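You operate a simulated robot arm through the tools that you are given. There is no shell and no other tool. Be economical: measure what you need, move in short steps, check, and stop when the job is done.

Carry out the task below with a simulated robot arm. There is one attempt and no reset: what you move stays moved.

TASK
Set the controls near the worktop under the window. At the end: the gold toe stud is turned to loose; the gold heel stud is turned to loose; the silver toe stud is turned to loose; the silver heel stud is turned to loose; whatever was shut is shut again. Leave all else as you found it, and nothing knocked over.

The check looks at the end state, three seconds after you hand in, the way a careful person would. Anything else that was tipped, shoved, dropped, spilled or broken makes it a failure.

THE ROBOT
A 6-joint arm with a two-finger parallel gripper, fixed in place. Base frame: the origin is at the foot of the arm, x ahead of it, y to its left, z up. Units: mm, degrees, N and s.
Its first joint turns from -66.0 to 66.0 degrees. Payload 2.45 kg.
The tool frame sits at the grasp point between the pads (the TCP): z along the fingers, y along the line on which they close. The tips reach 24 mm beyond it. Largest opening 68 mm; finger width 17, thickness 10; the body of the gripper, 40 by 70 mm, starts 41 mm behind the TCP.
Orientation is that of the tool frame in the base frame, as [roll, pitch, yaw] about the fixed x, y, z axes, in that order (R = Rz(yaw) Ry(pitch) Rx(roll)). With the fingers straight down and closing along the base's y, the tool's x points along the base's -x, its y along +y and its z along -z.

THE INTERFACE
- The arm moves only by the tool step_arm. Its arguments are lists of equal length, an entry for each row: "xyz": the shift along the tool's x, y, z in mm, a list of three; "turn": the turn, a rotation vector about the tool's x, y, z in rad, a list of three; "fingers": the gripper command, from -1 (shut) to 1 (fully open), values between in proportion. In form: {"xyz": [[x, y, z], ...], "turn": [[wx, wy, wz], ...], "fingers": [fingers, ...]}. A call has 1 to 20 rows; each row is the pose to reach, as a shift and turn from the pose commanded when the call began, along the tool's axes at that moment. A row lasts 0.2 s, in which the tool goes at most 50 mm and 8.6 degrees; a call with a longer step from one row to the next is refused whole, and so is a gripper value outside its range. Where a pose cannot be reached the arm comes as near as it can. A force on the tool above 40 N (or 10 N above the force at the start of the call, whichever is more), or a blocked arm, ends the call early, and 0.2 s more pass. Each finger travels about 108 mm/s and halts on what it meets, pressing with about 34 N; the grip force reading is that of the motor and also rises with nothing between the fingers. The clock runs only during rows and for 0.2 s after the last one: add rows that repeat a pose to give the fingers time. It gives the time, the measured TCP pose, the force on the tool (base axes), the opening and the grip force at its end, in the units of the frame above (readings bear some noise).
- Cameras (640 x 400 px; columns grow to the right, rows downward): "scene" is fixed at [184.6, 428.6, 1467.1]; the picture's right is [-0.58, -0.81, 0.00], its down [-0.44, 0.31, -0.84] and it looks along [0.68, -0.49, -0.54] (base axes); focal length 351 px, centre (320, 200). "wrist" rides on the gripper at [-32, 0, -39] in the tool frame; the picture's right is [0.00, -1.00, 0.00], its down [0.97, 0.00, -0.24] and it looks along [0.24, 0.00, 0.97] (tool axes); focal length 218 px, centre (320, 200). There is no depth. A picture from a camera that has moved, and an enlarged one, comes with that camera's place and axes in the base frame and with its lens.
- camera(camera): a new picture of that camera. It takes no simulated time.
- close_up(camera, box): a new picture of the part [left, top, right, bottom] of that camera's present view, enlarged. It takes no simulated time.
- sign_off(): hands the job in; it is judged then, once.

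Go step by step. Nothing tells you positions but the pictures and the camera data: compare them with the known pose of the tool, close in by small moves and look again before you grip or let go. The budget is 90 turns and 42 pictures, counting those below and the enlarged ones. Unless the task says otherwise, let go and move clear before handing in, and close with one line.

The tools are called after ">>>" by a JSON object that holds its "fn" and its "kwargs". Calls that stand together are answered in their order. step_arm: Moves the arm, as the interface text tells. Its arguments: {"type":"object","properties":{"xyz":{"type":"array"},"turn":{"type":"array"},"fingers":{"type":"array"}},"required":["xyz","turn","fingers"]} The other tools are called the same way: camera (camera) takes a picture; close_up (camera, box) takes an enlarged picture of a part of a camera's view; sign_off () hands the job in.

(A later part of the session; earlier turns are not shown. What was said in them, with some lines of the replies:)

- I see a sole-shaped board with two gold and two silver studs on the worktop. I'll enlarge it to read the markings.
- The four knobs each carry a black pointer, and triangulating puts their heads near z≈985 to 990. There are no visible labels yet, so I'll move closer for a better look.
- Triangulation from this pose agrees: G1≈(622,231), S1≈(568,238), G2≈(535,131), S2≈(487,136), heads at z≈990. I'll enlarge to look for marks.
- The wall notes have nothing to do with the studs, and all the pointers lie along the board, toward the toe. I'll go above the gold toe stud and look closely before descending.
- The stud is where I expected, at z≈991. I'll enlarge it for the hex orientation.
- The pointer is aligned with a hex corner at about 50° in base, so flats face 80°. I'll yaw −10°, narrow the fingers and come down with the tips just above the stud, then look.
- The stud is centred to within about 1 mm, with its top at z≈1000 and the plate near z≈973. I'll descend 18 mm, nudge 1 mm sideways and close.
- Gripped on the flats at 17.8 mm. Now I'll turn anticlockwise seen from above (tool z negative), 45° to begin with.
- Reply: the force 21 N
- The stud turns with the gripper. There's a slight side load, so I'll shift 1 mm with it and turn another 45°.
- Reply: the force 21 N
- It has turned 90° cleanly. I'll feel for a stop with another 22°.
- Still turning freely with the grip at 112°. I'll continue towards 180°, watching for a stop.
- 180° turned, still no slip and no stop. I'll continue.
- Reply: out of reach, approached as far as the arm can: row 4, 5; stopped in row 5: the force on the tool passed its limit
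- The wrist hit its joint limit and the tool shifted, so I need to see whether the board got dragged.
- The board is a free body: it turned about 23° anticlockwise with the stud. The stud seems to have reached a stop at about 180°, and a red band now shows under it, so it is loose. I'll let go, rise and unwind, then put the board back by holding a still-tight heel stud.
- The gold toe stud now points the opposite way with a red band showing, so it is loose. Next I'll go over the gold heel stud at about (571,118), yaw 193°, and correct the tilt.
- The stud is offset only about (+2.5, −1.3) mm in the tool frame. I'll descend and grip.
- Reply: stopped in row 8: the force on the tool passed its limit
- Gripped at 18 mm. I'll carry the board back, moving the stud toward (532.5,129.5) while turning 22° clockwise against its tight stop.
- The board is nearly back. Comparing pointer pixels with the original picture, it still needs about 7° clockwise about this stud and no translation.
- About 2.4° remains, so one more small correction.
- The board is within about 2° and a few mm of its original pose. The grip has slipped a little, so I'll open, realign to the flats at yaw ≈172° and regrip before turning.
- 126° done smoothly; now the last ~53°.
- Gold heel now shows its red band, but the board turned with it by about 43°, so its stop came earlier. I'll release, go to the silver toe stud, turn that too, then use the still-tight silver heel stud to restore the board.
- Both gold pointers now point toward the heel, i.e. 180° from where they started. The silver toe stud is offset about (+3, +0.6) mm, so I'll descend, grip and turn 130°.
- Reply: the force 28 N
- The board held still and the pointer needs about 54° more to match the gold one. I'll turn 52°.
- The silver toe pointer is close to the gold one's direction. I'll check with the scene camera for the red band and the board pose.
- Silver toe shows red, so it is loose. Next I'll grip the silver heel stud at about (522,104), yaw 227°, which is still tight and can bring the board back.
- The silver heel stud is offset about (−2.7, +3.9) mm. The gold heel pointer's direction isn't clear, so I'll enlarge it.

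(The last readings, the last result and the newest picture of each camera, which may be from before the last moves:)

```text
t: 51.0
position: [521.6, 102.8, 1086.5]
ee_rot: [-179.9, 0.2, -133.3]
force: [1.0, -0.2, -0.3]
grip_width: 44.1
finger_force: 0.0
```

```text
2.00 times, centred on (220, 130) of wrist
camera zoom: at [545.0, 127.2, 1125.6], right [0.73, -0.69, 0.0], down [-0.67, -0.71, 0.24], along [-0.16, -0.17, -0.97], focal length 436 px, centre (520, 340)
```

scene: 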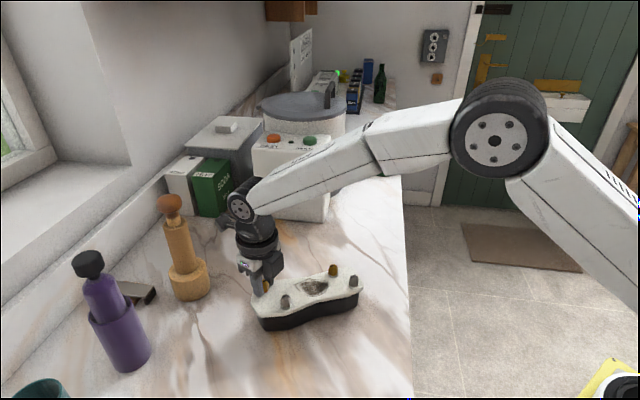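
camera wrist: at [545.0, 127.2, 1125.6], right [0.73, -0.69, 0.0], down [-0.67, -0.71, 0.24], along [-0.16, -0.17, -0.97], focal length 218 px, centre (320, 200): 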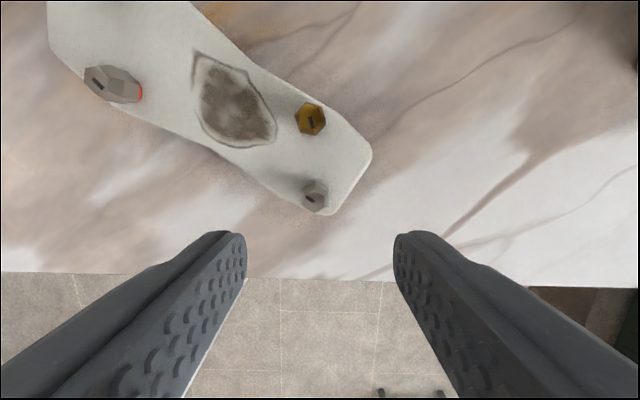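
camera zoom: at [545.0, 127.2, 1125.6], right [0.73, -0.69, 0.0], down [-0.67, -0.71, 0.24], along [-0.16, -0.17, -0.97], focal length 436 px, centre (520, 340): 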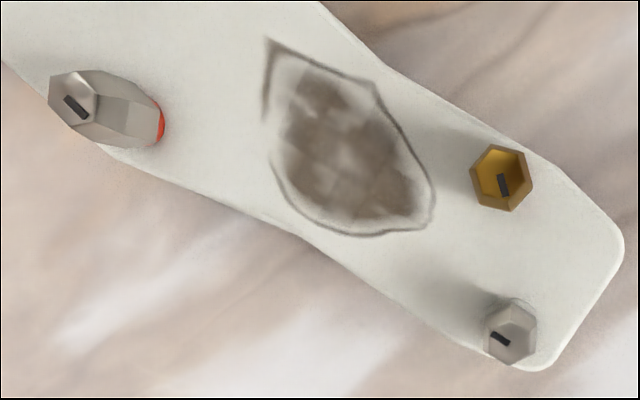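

Silver toe and gold toe point toward the heel. Gold heel is only at about 137°, roughly 43° short, so I'll regrip it and turn it further to see whether the stud or the board moves.

>>> {"fn": "step_arm", "kwargs": {"xyz": [[-16, 2, 0], [-32, 3.5, 0], [-49, 5, 0], [-49, 5, 30], [-49, 5, 60], [-49, 5, 82.5], [-49, 5, 82.5], [-49, 5, 82.5], [-49, 5, 82.5], [-49, 5, 82.5], [-49, 5, 82.5]], "turn": [[0, 0, -0.1], [0, 0, -0.2], [0, 0, -0.302], [0, 0, -0.302], [0, 0, -0.302], [0, 0, -0.302], [0, 0, -0.302], [0, 0, -0.302], [0, 0, -0.302], [0, 0, -0.302], [0, 0, -0.302]], "fingers": [0.3, 0.3, 0.3, 0.3, 0.3, 0.3, 0.2, -0.1, -0.4, -0.7, -0.8]}}

>>> {"fn": "step_arm", "kwargs": {"xyz": [[0, 0, 0], [0, 0, 0], [0, 0, 0], [0, 0, 0], [0, 0, 0], [0, 0, 0], [0, 0, 0], [0, 0, 0], [0, 0, 0]], "turn": [[0, 0, -0.12], [0, 0, -0.24], [0, 0, -0.36], [0, 0, -0.48], [0, 0, -0.58], [0, 0, -0.68], [0, 0, -0.78], [0, 0, -0.78], [0, 0, -0.78]], "fingers": [-0.8, -0.8, -0.8, -0.8, -0.8, -0.8, -0.8, -0.8, -0.8]}}

>>> {"fn": "camera", "kwargs": {"camera": "wrist"}}

```text
t: 53.4
position: [553.7, 142.8, 1004.6]
ee_rot: [-179.7, 0.3, -115.9]
force: [-1.0, 4.4, 1.7]
grip_width: 18.0
finger_force: 34.0
```

```text
t: 55.4
position: [552.6, 142.8, 1003.5]
ee_rot: [-179.7, 0.0, -70.9]
force: [-3.4, 0.8, 24.6]
grip_width: 18.1
finger_force: 33.7
```

```text
5 pictures are left
camera wrist: at [542.7, 173.5, 1043.1], right [0.95, 0.33, 0.01], down [0.31, -0.92, 0.24], along [0.08, -0.23, -0.97], focal length 218 px, centre (320, 200)
```

wrist: 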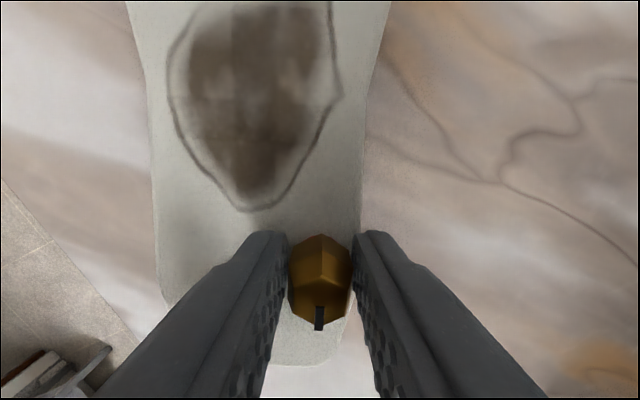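

The gold heel pointer now lies along the board toward the heel, fully 180°, and the board held. Now I'll release it and grip the silver heel stud at about (522,107), yaw 228°.

>>> {"fn": "step_arm", "kwargs": {"xyz": [[0, 0, 0], [0, 0, 0], [0, 0, -22], [0, 0, -45], [3, 5, -45], [6, 10, -45], [9, 15, -45], [12, 20, -45], [15, 25, -45], [18, 30, -45], [21, 35, -45], [23.8, 40.6, -45], [23.8, 40.6, -22], [23.8, 40.6, 0], [23.8, 40.6, 0], [23.8, 40.6, 0], [23.8, 40.6, 0], [23.8, 40.6, 0], [23.8, 40.6, 0]], "turn": [[0, 0, 0], [0, 0, 0], [0, 0, 0], [0, 0, 0], [0, 0, 0.133], [0, 0, 0.266], [0, 0, 0.4], [0, 0, 0.533], [0, 0, 0.666], [0, 0, 0.8], [0, 0, 0.933], [0, 0, 1.066], [0, 0, 1.066], [0, 0, 1.066], [0, 0, 1.066], [0, 0, 1.066], [0, 0, 1.066], [0, 0, 1.066], [0, 0, 1.066]], "fingers": [-0.2, 0.3, 0.3, 0.3, 0.3, 0.3, 0.3, 0.3, 0.3, 0.3, 0.3, 0.3, 0.3, 0.3, 0.2, -0.1, -0.4, -0.7, -0.8]}}

```text
t: 59.4
position: [522.6, 107.5, 1003.6]
ee_rot: [-179.9, 0.2, -132.3]
force: [1.2, -5.6, 1.4]
grip_width: 17.8
finger_force: 33.6
```

Gripped at 17.8 mm. I'll carry the board back: move to (486,135.5) and turn 57° clockwise.

>>> {"fn": "step_arm", "kwargs": {"xyz": [[0.3, 3.3, 0], [0.6, 6.6, 0], [0.9, 9.9, 0], [1.2, 13.2, 0], [1.5, 16.4, 0], [1.8, 19.7, 0], [2.1, 23, 0], [2.4, 26.2, 0], [2.7, 29.5, 0], [3, 32.8, 0], [3.3, 36, 0], [3.6, 39.4, 0], [3.8, 42.6, 0], [3.9, 45.9, 0], [3.9, 45.9, 0]], "turn": [[0, 0, 0.07], [0, 0, 0.14], [0, 0, 0.21], [0, 0, 0.28], [0, 0, 0.355], [0, 0, 0.43], [0, 0, 0.5], [0, 0, 0.57], [0, 0, 0.64], [0, 0, 0.715], [0, 0, 0.79], [0, 0, 0.86], [0, 0, 0.93], [0, 0, 1.0], [0, 0, 1.0]], "fingers": [-0.9, -0.9, -0.9, -0.9, -0.9, -0.9, -0.9, -0.9, -0.9, -0.9, -0.9, -0.9, -0.9, -0.9, -0.9]}}

>>> {"fn": "close_up", "kwargs": {"camera": "scene", "box": [240, 260, 380, 345]}}

```text
t: 62.4
position: [487.0, 132.9, 1004.5]
ee_rot: [179.9, 0.4, 172.4]
force: [-2.2, -4.1, 5.6]
grip_width: 17.3
finger_force: 33.7
stopped in row 14: the force on the tool passed its limit (the readings are from after the stop); the commanded pose is now the measured one
```

```text
4.57 times, centred on (310, 302) of scene
camera zoom: at [184.4, 428.5, 1467.1], right [-0.58, -0.81, 0.0], down [-0.44, 0.31, -0.84], along [0.68, -0.49, -0.54], focal length 1605 px, centre (366, -269)
```

zoom: 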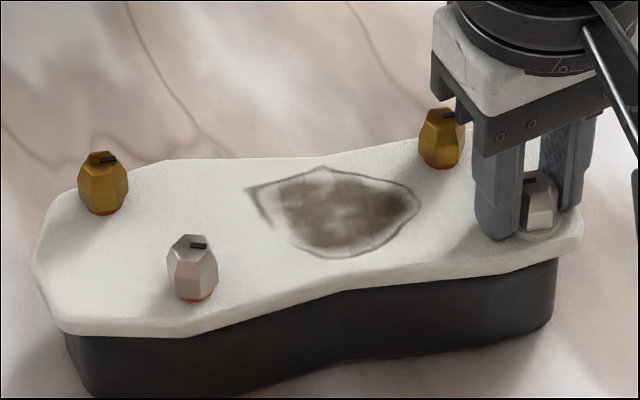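

About 13° more clockwise is needed, plus roughly (+4.6, −1) mm. I'll apply that.

>>> {"fn": "step_arm", "kwargs": {"xyz": [[0, 0, 0], [-0.8, 0, 0], [-1.6, -0.1, 0], [-2.4, -0.2, 0], [-3.2, -0.3, 0], [-4, -0.3, 0], [-4.7, -0.4, 0], [-4.7, -0.4, 0]], "turn": [[0, 0, 0], [0, 0, 0.045], [0, 0, 0.09], [0, 0, 0.135], [0, 0, 0.175], [0, 0, 0.22], [0, 0, 0.26], [0, 0, 0.26]], "fingers": [-1, -1, -1, -1, -1, -1, -1, -1]}}

>>> {"fn": "close_up", "kwargs": {"camera": "scene", "box": [240, 260, 380, 345]}}

```text
t: 64.2
position: [491.3, 132.8, 1004.4]
ee_rot: [179.7, 0.4, 157.4]
force: [-5.3, 0.8, 10.9]
grip_width: 17.3
finger_force: 34.0
```

```text
4.57 times, centred on (310, 302) of scene
camera zoom: at [184.2, 428.6, 1467.1], right [-0.58, -0.81, 0.0], down [-0.44, 0.31, -0.84], along [0.68, -0.49, -0.54], focal length 1605 px, centre (366, -269)
```

zoom: 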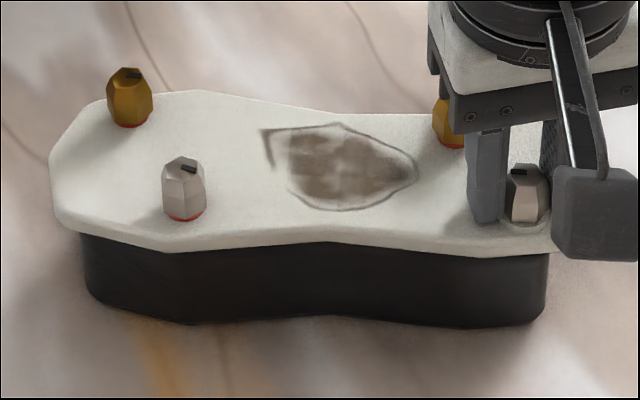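

The board is within about 2 mm of its original place. I'll nudge it that last bit, then open, realign to the flats, regrip slightly lower, and press down lightly to hold the board during the turn.

>>> {"fn": "step_arm", "kwargs": {"xyz": [[1.2, -0.5, 0], [2.3, -1, 0], [2.3, -1, 0], [2.3, -1, 0], [2.3, -1, 0], [2.3, -1, 0], [2.3, -1, 0], [2.3, -1, 0], [2.3, -1, 0], [2.3, -1, 0], [2.3, -1, 0]], "turn": [[0, 0, 0], [0, 0, 0], [0, 0, 0], [0, 0, 0], [0, 0, 0], [0, 0, -0.125], [0, 0, -0.25], [0, 0, -0.25], [0, 0, -0.25], [0, 0, -0.25], [0, 0, -0.25]], "fingers": [-1, -1, -1, -0.5, 0.1, 0.1, 0.1, -0.2, -0.5, -0.8, -0.8]}}

>>> {"fn": "step_arm", "kwargs": {"xyz": [[0, 0, 1], [0, 0, 2], [0, 0, 2]], "turn": [[0, 0, 0], [0, 0, 0], [0, 0, 0]], "fingers": [-0.8, -0.8, -0.8]}}

```text
t: 66.6
position: [489.7, 133.3, 1003.2]
ee_rot: [179.8, 0.5, 171.7]
force: [-1.5, -2.9, 15.3]
grip_width: 18.7
finger_force: 7.8
```

```text
t: 67.2
position: [490.1, 133.2, 1004.6]
ee_rot: [179.9, 0.6, 171.6]
force: [-4.5, -0.4, 7.5]
grip_width: 18.3
finger_force: 7.7
stopped in row 3: the force on the tool passed its limit (the readings are from after the stop); the commanded pose is now the measured one
```

The press tripped the force limit, so it's stiff. I'll press less and squeeze fully.

>>> {"fn": "step_arm", "kwargs": {"xyz": [[0, 0, 0], [0, 0, 0], [0, 0, 0.4], [0, 0, 0.8]], "turn": [[0, 0, 0], [0, 0, 0], [0, 0, 0], [0, 0, 0]], "fingers": [-1, -1, -1, -1]}}

```text
t: 68.2
position: [489.5, 133.8, 1002.6]
ee_rot: [179.7, 0.7, 171.7]
force: [-13.5, -0.8, 36.7]
grip_width: 17.6
finger_force: 34.1
```

Now 37 N down, so I'll ease back slightly and turn the first 120°.

>>> {"fn": "step_arm", "kwargs": {"xyz": [[0.4, 0, -0.4], [0.4, 0, -0.4], [0.4, 0, -0.4], [0.4, 0, -0.4], [0.4, 0, -0.4], [0.4, 0, -0.4], [0.4, 0, -0.4], [0.4, 0, -0.4], [0.4, 0, -0.4], [0.4, 0, -0.4], [0.4, 0, -0.4], [0.4, 0, -0.4], [0.4, 0, -0.4], [0.4, 0, -0.4], [0.4, 0, -0.4], [0.4, 0, -0.4], [0.4, 0, -0.4], [0.4, 0, -0.4]], "turn": [[0, 0, 0], [0, 0, -0.13], [0, 0, -0.26], [0, 0, -0.39], [0, 0, -0.52], [0, 0, -0.65], [0, 0, -0.78], [0, 0, -0.91], [0, 0, -1.04], [0, 0, -1.17], [0, 0, -1.3], [0, 0, -1.43], [0, 0, -1.56], [0, 0, -1.69], [0, 0, -1.82], [0, 0, -1.95], [0, 0, -2.08], [0, 0, -2.08]], "fingers": [-1, -1, -1, -1, -1, -1, -1, -1, -1, -1, -1, -1, -1, -1, -1, -1, -1, -1]}}

```text
t: 72.0
position: [491.0, 133.8, 1004.0]
ee_rot: [-179.1, -0.1, -69.0]
force: [0.7, 9.7, 25.1]
grip_width: 17.2
finger_force: 33.8
```

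119° done with the board pressed down. I'll turn another 56°, then look.

>>> {"fn": "step_arm", "kwargs": {"xyz": [[0, 0, 0], [0, 0, 0], [0, 0, 0], [0, 0, 0], [0, 0, 0], [0, 0, 0], [0, 0, 0], [0, 0, 0], [0, 0, 0], [0, 0, 0]], "turn": [[0, 0, -0.12], [0, 0, -0.24], [0, 0, -0.36], [0, 0, -0.48], [0, 0, -0.6], [0, 0, -0.72], [0, 0, -0.82], [0, 0, -0.9], [0, 0, -0.98], [0, 0, -0.98]], "fingers": [-1, -1, -1, -1, -1, -1, -1, -1, -1, -1]}}

>>> {"fn": "close_up", "kwargs": {"camera": "scene", "box": [240, 260, 380, 345]}}

```text
t: 74.2
position: [491.1, 134.9, 1004.9]
ee_rot: [-179.6, -0.8, -12.8]
force: [0.3, 16.1, 25.4]
grip_width: 17.1
finger_force: 34.6
```

```text
4.57 times, centred on (310, 302) of scene
camera zoom: at [184.1, 429.0, 1467.0], right [-0.58, -0.81, 0.0], down [-0.44, 0.31, -0.84], along [0.68, -0.49, -0.54], focal length 1605 px, centre (366, -269)
```

zoom: 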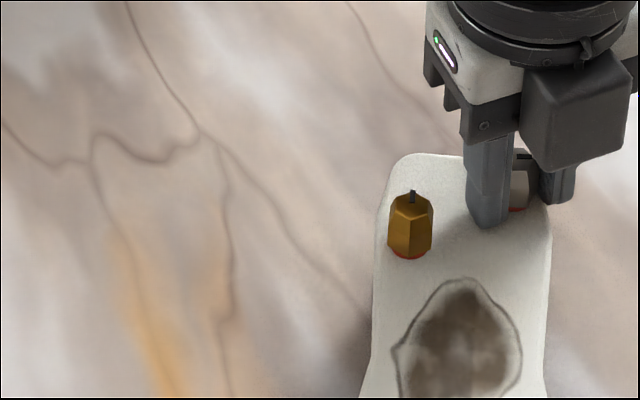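

The board swung with this stud, by about 82°; my downward press was likely rubbing on the plate, and silver heel has only turned about 93°. I'll regrip slightly higher so the tips don't touch the plate, and finish this stud much more slowly.

>>> {"fn": "step_arm", "kwargs": {"xyz": [[0, 0, 0], [0, 0, 0], [0, 0, -20], [0, 0, -40], [0, 0, -40], [0, 0, -40], [0, 0, -40], [0, 0, -40], [0, 0, -40], [0, 0, -40], [0, 0, -40], [0, 0, -40], [0, 0, -40], [0, 0, -40], [0, 0, -40], [0, 0, -40], [0, 0, -40], [0, 0, -40], [0, 0, -40]], "turn": [[0, 0, 0], [0, 0, 0], [0, 0, 0], [0, 0, 0], [0, 0, 0.14], [0, 0, 0.28], [0, 0, 0.42], [0, 0, 0.56], [0, 0, 0.7], [0, 0, 0.84], [0, 0, 0.98], [0, 0, 1.12], [0, 0, 1.26], [0, 0, 1.4], [0, 0, 1.54], [0, 0, 1.68], [0, 0, 1.82], [0, 0, 1.96], [0, 0, 2.09]], "fingers": [-0.2, 0.2, 0.2, 0.2, 0.2, 0.2, 0.2, 0.2, 0.2, 0.2, 0.2, 0.2, 0.2, 0.2, 0.2, 0.2, 0.2, 0.2, 0.2]}}

```text
t: 78.2
position: [490.9, 132.8, 1043.5]
ee_rot: [-179.6, 0.6, -132.8]
force: [-0.5, -0.5, 0.4]
grip_width: 40.9
finger_force: 0.1
```

Now lower to z≈1006.5 and grip.

>>> {"fn": "step_arm", "kwargs": {"xyz": [[-1, 1, 18], [-1, 1, 37], [-1, 1, 37], [-1, 1, 37], [-1, 1, 37], [-1, 1, 37], [-1, 1, 37]], "turn": [[0, 0, 0], [0, 0, 0], [0, 0, 0], [0, 0, 0], [0, 0, 0], [0, 0, 0], [0, 0, 0]], "fingers": [0.2, 0.2, 0.0, -0.3, -0.5, -0.8, -0.8]}}

```text
t: 79.8
position: [491.7, 134.1, 1006.7]
ee_rot: [-179.6, 0.6, -132.8]
force: [2.9, -4.7, 1.5]
grip_width: 17.9
finger_force: 34.1
```

Good, there's no vertical load. Turning slowly now, 51°.

>>> {"fn": "step_arm", "kwargs": {"xyz": [[0, 0, 0], [0, 0, 0], [0, 0, 0], [0, 0, 0], [0, 0, 0], [0, 0, 0], [0, 0, 0], [0, 0, 0], [0, 0, 0], [0, 0, 0], [0, 0, 0], [0, 0, 0], [0, 0, 0], [0, 0, 0], [0, 0, 0], [0, 0, 0], [0, 0, 0], [0, 0, 0], [0, 0, 0], [0, 0, 0]], "turn": [[0, 0, -0.045], [0, 0, -0.09], [0, 0, -0.135], [0, 0, -0.18], [0, 0, -0.225], [0, 0, -0.27], [0, 0, -0.315], [0, 0, -0.36], [0, 0, -0.405], [0, 0, -0.45], [0, 0, -0.495], [0, 0, -0.54], [0, 0, -0.585], [0, 0, -0.63], [0, 0, -0.675], [0, 0, -0.72], [0, 0, -0.765], [0, 0, -0.81], [0, 0, -0.855], [0, 0, -0.9]], "fingers": [-0.8, -0.8, -0.8, -0.8, -0.8, -0.8, -0.8, -0.8, -0.8, -0.8, -0.8, -0.8, -0.8, -0.8, -0.8, -0.8, -0.8, -0.8, -0.8, -0.8]}}

>>> {"fn": "camera", "kwargs": {"camera": "wrist"}}

```text
t: 84.0
position: [489.8, 134.3, 1005.8]
ee_rot: [-179.2, 0.1, -81.0]
force: [4.7, -4.5, 13.5]
grip_width: 17.2
finger_force: 34.0
```

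```text
1 pictures are left
camera wrist: at [485.1, 167.2, 1045.2], right [0.99, 0.16, 0.01], down [0.15, -0.96, 0.24], along [0.05, -0.23, -0.97], focal length 218 px, centre (320, 200)
```

wrist: 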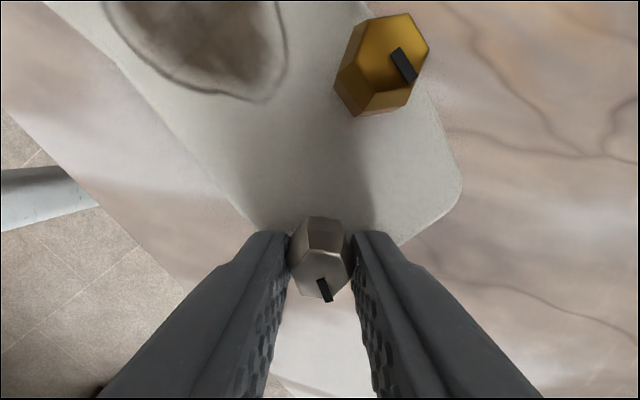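

The board held this time. Correcting for perspective, the gold heel pointer is right on the axis and silver heel is about 14° short, so I'll turn a slow further 17°.

>>> {"fn": "step_arm", "kwargs": {"xyz": [[0, 0, 0], [0, 0, 0], [0, 0, 0], [0, 0, 0], [0, 0, 0], [0, 0, 0], [0, 0, 0], [0, 0, 0], [0, 0, 0], [0, 0, 0]], "turn": [[0, 0, -0.035], [0, 0, -0.07], [0, 0, -0.105], [0, 0, -0.14], [0, 0, -0.175], [0, 0, -0.21], [0, 0, -0.245], [0, 0, -0.28], [0, 0, -0.3], [0, 0, -0.3]], "fingers": [-0.8, -0.8, -0.8, -0.8, -0.8, -0.8, -0.8, -0.8, -0.8, -0.8]}}

```text
t: 86.2
position: [490.3, 134.8, 1007.2]
ee_rot: [-179.4, -0.2, -63.9]
force: [-1.6, 1.6, 0.2]
grip_width: 17.2
finger_force: 33.5
```

Silver heel is done. Next is the silver toe, computed at about (398,228), to finish its last ~14°: release, rise, go over with wide fingers, and grip.

>>> {"fn": "step_arm", "kwargs": {"xyz": [[0, 0, 0], [0, 0, 0], [0, 0, -22], [0, 0, -48], [-31, 10.5, -48], [-62, 21, -48], [-93, 31.5, -48], [-124.3, 41.9, -48], [-124.3, 41.9, -48], [-124.3, 41.9, -22], [-124.3, 41.9, 0.5], [-124.3, 41.9, 0.5], [-124.3, 41.9, 0.5], [-124.3, 41.9, 0.5], [-124.3, 41.9, 0.5], [-124.3, 41.9, 0.5], [-124.3, 41.9, 0.5], [-124.3, 41.9, 0.5]], "turn": [[0, 0, 0], [0, 0, 0], [0, 0, 0], [0, 0, 0], [0, 0, 0], [0, 0, 0], [0, 0, 0], [0, 0, -0.077], [0, 0, -0.077], [0, 0, -0.077], [0, 0, -0.077], [0, 0, -0.077], [0, 0, -0.077], [0, 0, -0.077], [0, 0, -0.077], [0, 0, -0.077], [0, 0, -0.077], [0, 0, -0.077]], "fingers": [-0.2, 0.3, 0.3, 0.5, 1, 1, 1, 1, 1, 1, 1, 0.7, 0.4, 0.1, -0.2, -0.5, -0.8, -0.8]}}

```text
t: 90.0
position: [397.5, 227.1, 1005.8]
ee_rot: [-179.5, -0.2, -59.4]
force: [0.7, 0.1, 0.0]
grip_width: 18.3
finger_force: 34.8
```

Gripped silver toe at (397.5,227), and its distance to silver heel matches the original 130 mm exactly. I'll turn the last 15° slowly.

>>> {"fn": "step_arm", "kwargs": {"xyz": [[0, 0, 0], [0, 0, 0], [0, 0, 0], [0, 0, 0], [0, 0, 0], [0, 0, 0], [0, 0, 0], [0, 0, 0], [0, 0, 0], [0, 0, 0]], "turn": [[0, 0, -0.035], [0, 0, -0.07], [0, 0, -0.105], [0, 0, -0.14], [0, 0, -0.175], [0, 0, -0.21], [0, 0, -0.245], [0, 0, -0.27], [0, 0, -0.27], [0, 0, -0.27]], "fingers": [-0.8, -0.8, -0.8, -0.8, -0.8, -0.8, -0.8, -0.8, -0.8, -0.8]}}

>>> {"fn": "step_arm", "kwargs": {"xyz": [[0.46, -9.1, 0], [1.54, -18.2, 0], [3.25, -27.2, 0], [5.6, -36, 0], [8.5, -44.6, 0], [12.1, -53, 0], [16.2, -61.2, 0], [16.2, -61.2, 0]], "turn": [[0, 0, 0.07], [0, 0, 0.14], [0, 0, 0.209], [0, 0, 0.279], [0, 0, 0.349], [0, 0, 0.419], [0, 0, 0.489], [0, 0, 0.489]], "fingers": [-0.8, -0.8, -0.8, -0.8, -0.8, -0.8, -0.8, -0.8]}}

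```text
t: 92.2
position: [397.9, 229.0, 1004.9]
ee_rot: [-179.3, -0.4, -44.1]
force: [1.3, 7.4, 10.1]
grip_width: 18.5
finger_force: 34.3
```

```text
t: 94.0
position: [451.7, 260.5, 1006.0]
ee_rot: [-179.4, 0.0, -72.2]
force: [-0.3, 0.4, -0.5]
grip_width: 18.0
finger_force: 34.8
```

The first 28° arc went as computed. I'll repeat it twice.

>>> {"fn": "step_arm", "kwargs": {"xyz": [[0.46, -9.1, 0], [1.54, -18.2, 0], [3.25, -27.2, 0], [5.6, -36, 0], [8.5, -44.6, 0], [12.1, -53, 0], [16.2, -61.2, 0], [16.2, -61.2, 0]], "turn": [[0, 0, 0.07], [0, 0, 0.14], [0, 0, 0.209], [0, 0, 0.279], [0, 0, 0.349], [0, 0, 0.419], [0, 0, 0.489], [0, 0, 0.489]], "fingers": [-0.8, -0.8, -0.8, -0.8, -0.8, -0.8, -0.8, -0.8]}}

>>> {"fn": "step_arm", "kwargs": {"xyz": [[0.46, -9.1, 0], [1.54, -18.2, 0], [3.25, -27.2, 0], [5.6, -36, 0], [8.5, -44.6, 0], [12.1, -53, 0], [16.2, -61.2, 0], [16.2, -61.2, 0]], "turn": [[0, 0, 0.07], [0, 0, 0.14], [0, 0, 0.209], [0, 0, 0.279], [0, 0, 0.349], [0, 0, 0.419], [0, 0, 0.489], [0, 0, 0.489]], "fingers": [-0.8, -0.8, -0.8, -0.8, -0.8, -0.8, -0.8, -0.8]}}

```text
t: 95.8
position: [514.4, 263.9, 1006.8]
ee_rot: [-179.5, 0.3, -100.1]
force: [-0.3, 0.6, -0.7]
grip_width: 18.3
finger_force: 33.9
```

```text
t: 97.6
position: [573.5, 238.8, 1007.1]
ee_rot: [-179.6, 0.6, -128.2]
force: [1.1, 2.6, 3.8]
grip_width: 18.6
finger_force: 34.3
```

The arc is complete. I'll shift silver toe the last few mm to (568,237), release, and probe the silver heel by gripping it at its expected place, (486,135).

>>> {"fn": "step_arm", "kwargs": {"xyz": [[2.4, 1.6, 0], [4.8, 3.2, 0], [4.8, 3.2, 0], [4.8, 3.2, 0], [4.8, 3.2, 0], [4.8, 3.2, -22], [4.8, 3.2, -48], [38, 3.4, -48], [70, 3.7, -48], [103, 4, -48], [135.4, 4.2, -48], [135.4, 4.2, -48], [135.4, 4.2, -22], [135.4, 4.2, 0.5], [135.4, 4.2, 0.5], [135.4, 4.2, 0.5], [135.4, 4.2, 0.5], [135.4, 4.2, 0.5], [135.4, 4.2, 0.5]], "turn": [[0, 0, 0], [0, 0, 0], [0, 0, 0], [0, 0, 0], [0, 0, 0], [0, 0, 0], [0, 0, 0], [0, 0, 0], [0, 0, 0], [0, 0, 0], [0, 0, 0], [0, 0, 0], [0, 0, 0], [0, 0, 0], [0, 0, 0], [0, 0, 0], [0, 0, 0], [0, 0, 0], [0, 0, 0]], "fingers": [-0.8, -0.8, -0.8, -0.2, 0.3, 0.35, 0.35, 0.35, 0.35, 0.35, 0.35, 0.35, 0.35, 0.35, 0.2, -0.1, -0.4, -0.7, -0.8]}}

```text
t: 100.5
position: [487.5, 132.2, 1025.2]
ee_rot: [-179.3, 0.9, -128.3]
force: [-4.0, 0.1, 11.3]
grip_width: 43.8
finger_force: 0.1
stopped in row 14: the force on the tool passed its limit (the readings are from after the stop); the commanded pose is now the measured one
```

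A fingertip met a stud top, so the board isn't quite as computed. I'll rise clear and use the last picture on the scene view for an exact comparison.

>>> {"fn": "step_arm", "kwargs": {"xyz": [[0, 0, -40], [0, 0, -80], [0, 0, -120], [0, 0, -150], [0, 0, -150]], "turn": [[0, 0, 0], [0, 0, 0], [0, 0, 0], [0, 0, 0], [0, 0, 0]], "fingers": [0.3, 0.3, 0.3, 0.3, 0.3]}}

>>> {"fn": "close_up", "kwargs": {"camera": "scene", "box": [240, 260, 380, 345]}}

```text
t: 101.7
position: [485.8, 133.2, 1174.5]
ee_rot: [-179.3, 0.8, -128.1]
force: [0.0, 0.3, 0.5]
grip_width: 44.3
finger_force: 0.1
```

```text
4.57 times, centred on (310, 302) of scene
camera zoom: at [184.5, 428.6, 1467.1], right [-0.58, -0.81, 0.0], down [-0.44, 0.31, -0.84], along [0.68, -0.49, -0.54], focal length 1605 px, centre (366, -269)
```

zoom: 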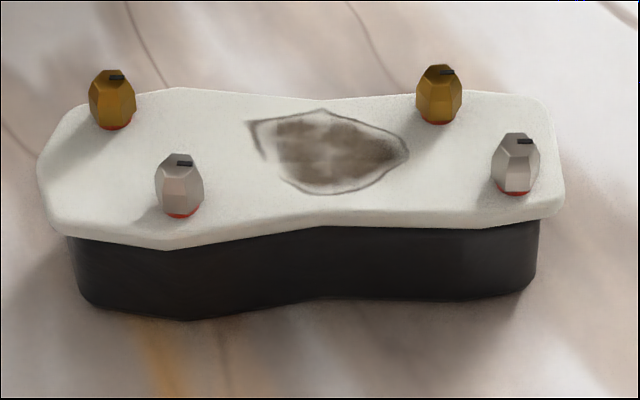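

All four studs show red with pointers toward the heel. The board still needs the heel moved about 15 mm in −x with ~7° clockwise, roughly about the silver toe. I'll go above gold heel at about (548.6,129), yaw 178°, and straighten the tool.

>>> {"fn": "step_arm", "kwargs": {"xyz": [[-5, -7, 15], [-10, -15, 30], [-15, -22, 45], [-20, -30, 60], [-26, -37, 75], [-31, -45, 90], [-35.4, -52, 105], [-35.4, -52, 115], [-35.4, -52, 115]], "turn": [[-0.001, 0.003, 0.133], [-0.001, 0.005, 0.267], [-0.002, 0.008, 0.4], [-0.003, 0.011, 0.534], [-0.003, 0.013, 0.667], [-0.004, 0.016, 0.8], [-0.005, 0.0187, 0.934], [-0.005, 0.0187, 0.934], [-0.005, 0.0187, 0.934]], "fingers": [0.45, 0.45, 0.45, 0.45, 0.45, 0.45, 0.45, 0.45, 0.45]}}

```text
t: 103.7
position: [550.5, 127.5, 1060.7]
ee_rot: [180.0, 0.0, 178.3]
force: [0.2, 0.4, -0.2]
grip_width: 49.5
finger_force: 0.0
```

Level now. Lowering and gripping gold heel.

>>> {"fn": "step_arm", "kwargs": {"xyz": [[1.9, 1.5, 27], [1.9, 1.5, 54], [1.9, 1.5, 54], [1.9, 1.5, 54], [1.9, 1.5, 54], [1.9, 1.5, 54], [1.9, 1.5, 54], [1.9, 1.5, 54], [1.9, 1.5, 54]], "turn": [[0, 0, 0], [0, 0, 0], [0, 0, 0], [0, 0, 0], [0, 0, 0], [0, 0, 0], [0, 0, 0], [0, 0, 0], [0, 0, 0]], "fingers": [0.45, 0.45, 0.2, 0, -0.2, -0.4, -0.6, -0.8, -0.8]}}

```text
t: 105.7
position: [547.6, 130.2, 1007.3]
ee_rot: [180.0, 0.1, 178.3]
force: [0.8, 0.8, -0.3]
grip_width: 17.5
finger_force: 34.7
```

Gripped without side load. I'll move it 15 mm in −x with 6.5° clockwise.

>>> {"fn": "step_arm", "kwargs": {"xyz": [[0, 0, 0], [3, 0, 0], [6, 0, 0], [9, 0, 0], [12, 0, 0], [15, 0, 0], [15, 0, 0]], "turn": [[0, 0, 0], [0, 0, 0.023], [0, 0, 0.046], [0, 0, 0.069], [0, 0, 0.092], [0, 0, 0.113], [0, 0, 0.113]], "fingers": [-0.8, -0.8, -0.8, -0.8, -0.8, -0.8, -0.8]}}

```text
t: 107.3
position: [532.7, 131.4, 1008.4]
ee_rot: [179.9, 0.1, 171.7]
force: [6.0, 0.3, 4.7]
grip_width: 17.5
finger_force: 33.6
```

Gold heel is at its original spot. Closing the fingers around silver toe at its original position, (566.5,236.3), will centre it there if it is slightly off.

>>> {"fn": "step_arm", "kwargs": {"xyz": [[0, 0, 0], [0, 0, 0], [0, 0, -24], [0, 0, -48], [-2.3, 13.6, -48], [-4.6, 27.2, -48], [-6.9, 40.8, -48], [-9.1, 54.4, -48], [-11.4, 68, -48], [-13.7, 81.5, -48], [-16, 95, -48], [-18.3, 108.7, -48], [-18.3, 108.7, -48], [-18.3, 108.7, -24], [-18.3, 108.7, 1.5], [-18.3, 108.7, 1.5]], "turn": [[0, 0, 0], [0, 0, 0], [0, 0, 0], [0, 0, 0], [0, 0, 0.133], [0, 0, 0.265], [0, 0, 0.398], [0, 0, 0.53], [0, 0, 0.663], [0, 0, 0.795], [0, 0, 0.928], [0, 0, 1.06], [0, 0, 1.06], [0, 0, 1.06], [0, 0, 1.06], [0, 0, 1.06]], "fingers": [-0.2, 0.3, 0.3, 0.3, 0.3, 0.3, 0.3, 0.3, 0.3, 0.3, 0.3, 0.3, 0.3, 0.3, 0.3, 0.3]}}

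>>> {"fn": "step_arm", "kwargs": {"xyz": [[0, 0, 0], [0, 0, 0], [0, 0, 0], [0, 0, 0], [0, 0, 0], [0, 0, 0], [0, 0, 0], [0, 0, 0]], "turn": [[0, 0, 0], [0, 0, 0], [0, 0, 0], [0, 0, 0], [0, 0, 0], [0, 0, 0], [0, 0, 0], [0, 0, 0]], "fingers": [0.15, 0, -0.1, -0.2, -0.3, -0.4, -0.4, -0.44]}}

```text
t: 110.7
position: [566.1, 236.5, 1003.6]
ee_rot: [-180.0, 0.0, 111.0]
force: [-0.4, 0.3, 0.5]
grip_width: 44.1
finger_force: 0.0
```

```text
t: 112.5
position: [565.7, 236.0, 1005.2]
ee_rot: [180.0, 0.0, 111.1]
force: [-4.0, -0.4, 1.2]
grip_width: 21.5
finger_force: 1.8
```

Silver toe sits within about 2 mm of its original place. I'll open and withdraw upward.

>>> {"fn": "step_arm", "kwargs": {"xyz": [[0, 0, 0], [0, 0, 0], [0, 0, -30], [0, 0, -70], [0, 0, -110], [0, 0, -150], [0, 0, -180], [0, 0, -180]], "turn": [[0, 0, 0], [0, 0, 0], [0, 0, 0], [0, 0, 0], [0, 0, 0], [0, 0, 0], [0, 0, 0], [0, 0, 0]], "fingers": [0, 0.4, 0.4, 0.4, 0.4, 0.4, 0.4, 0.4]}}

```text
t: 114.3
position: [565.6, 235.5, 1183.5]
ee_rot: [-179.9, 0.1, 111.0]
force: [-0.2, -0.2, -0.2]
grip_width: 47.8
finger_force: 0.1
```

The arm is clear, and in my last picture all four studs showed red with their pointers toward the heel. No pictures are left, so the final board pose rests on arm readings. Handing in.

>>> {"fn": "sign_off", "kwargs": {}}

```text
The job is handed in.
```

I turned all four studs to what I take to be loose: about 180° anticlockwise, each with a red band showing. No label confirmed that. The board swung several times during the work; I put it back to within an estimated few millimetres and degrees, but had no pictures left to check its final position. I opened nothing that was shut.
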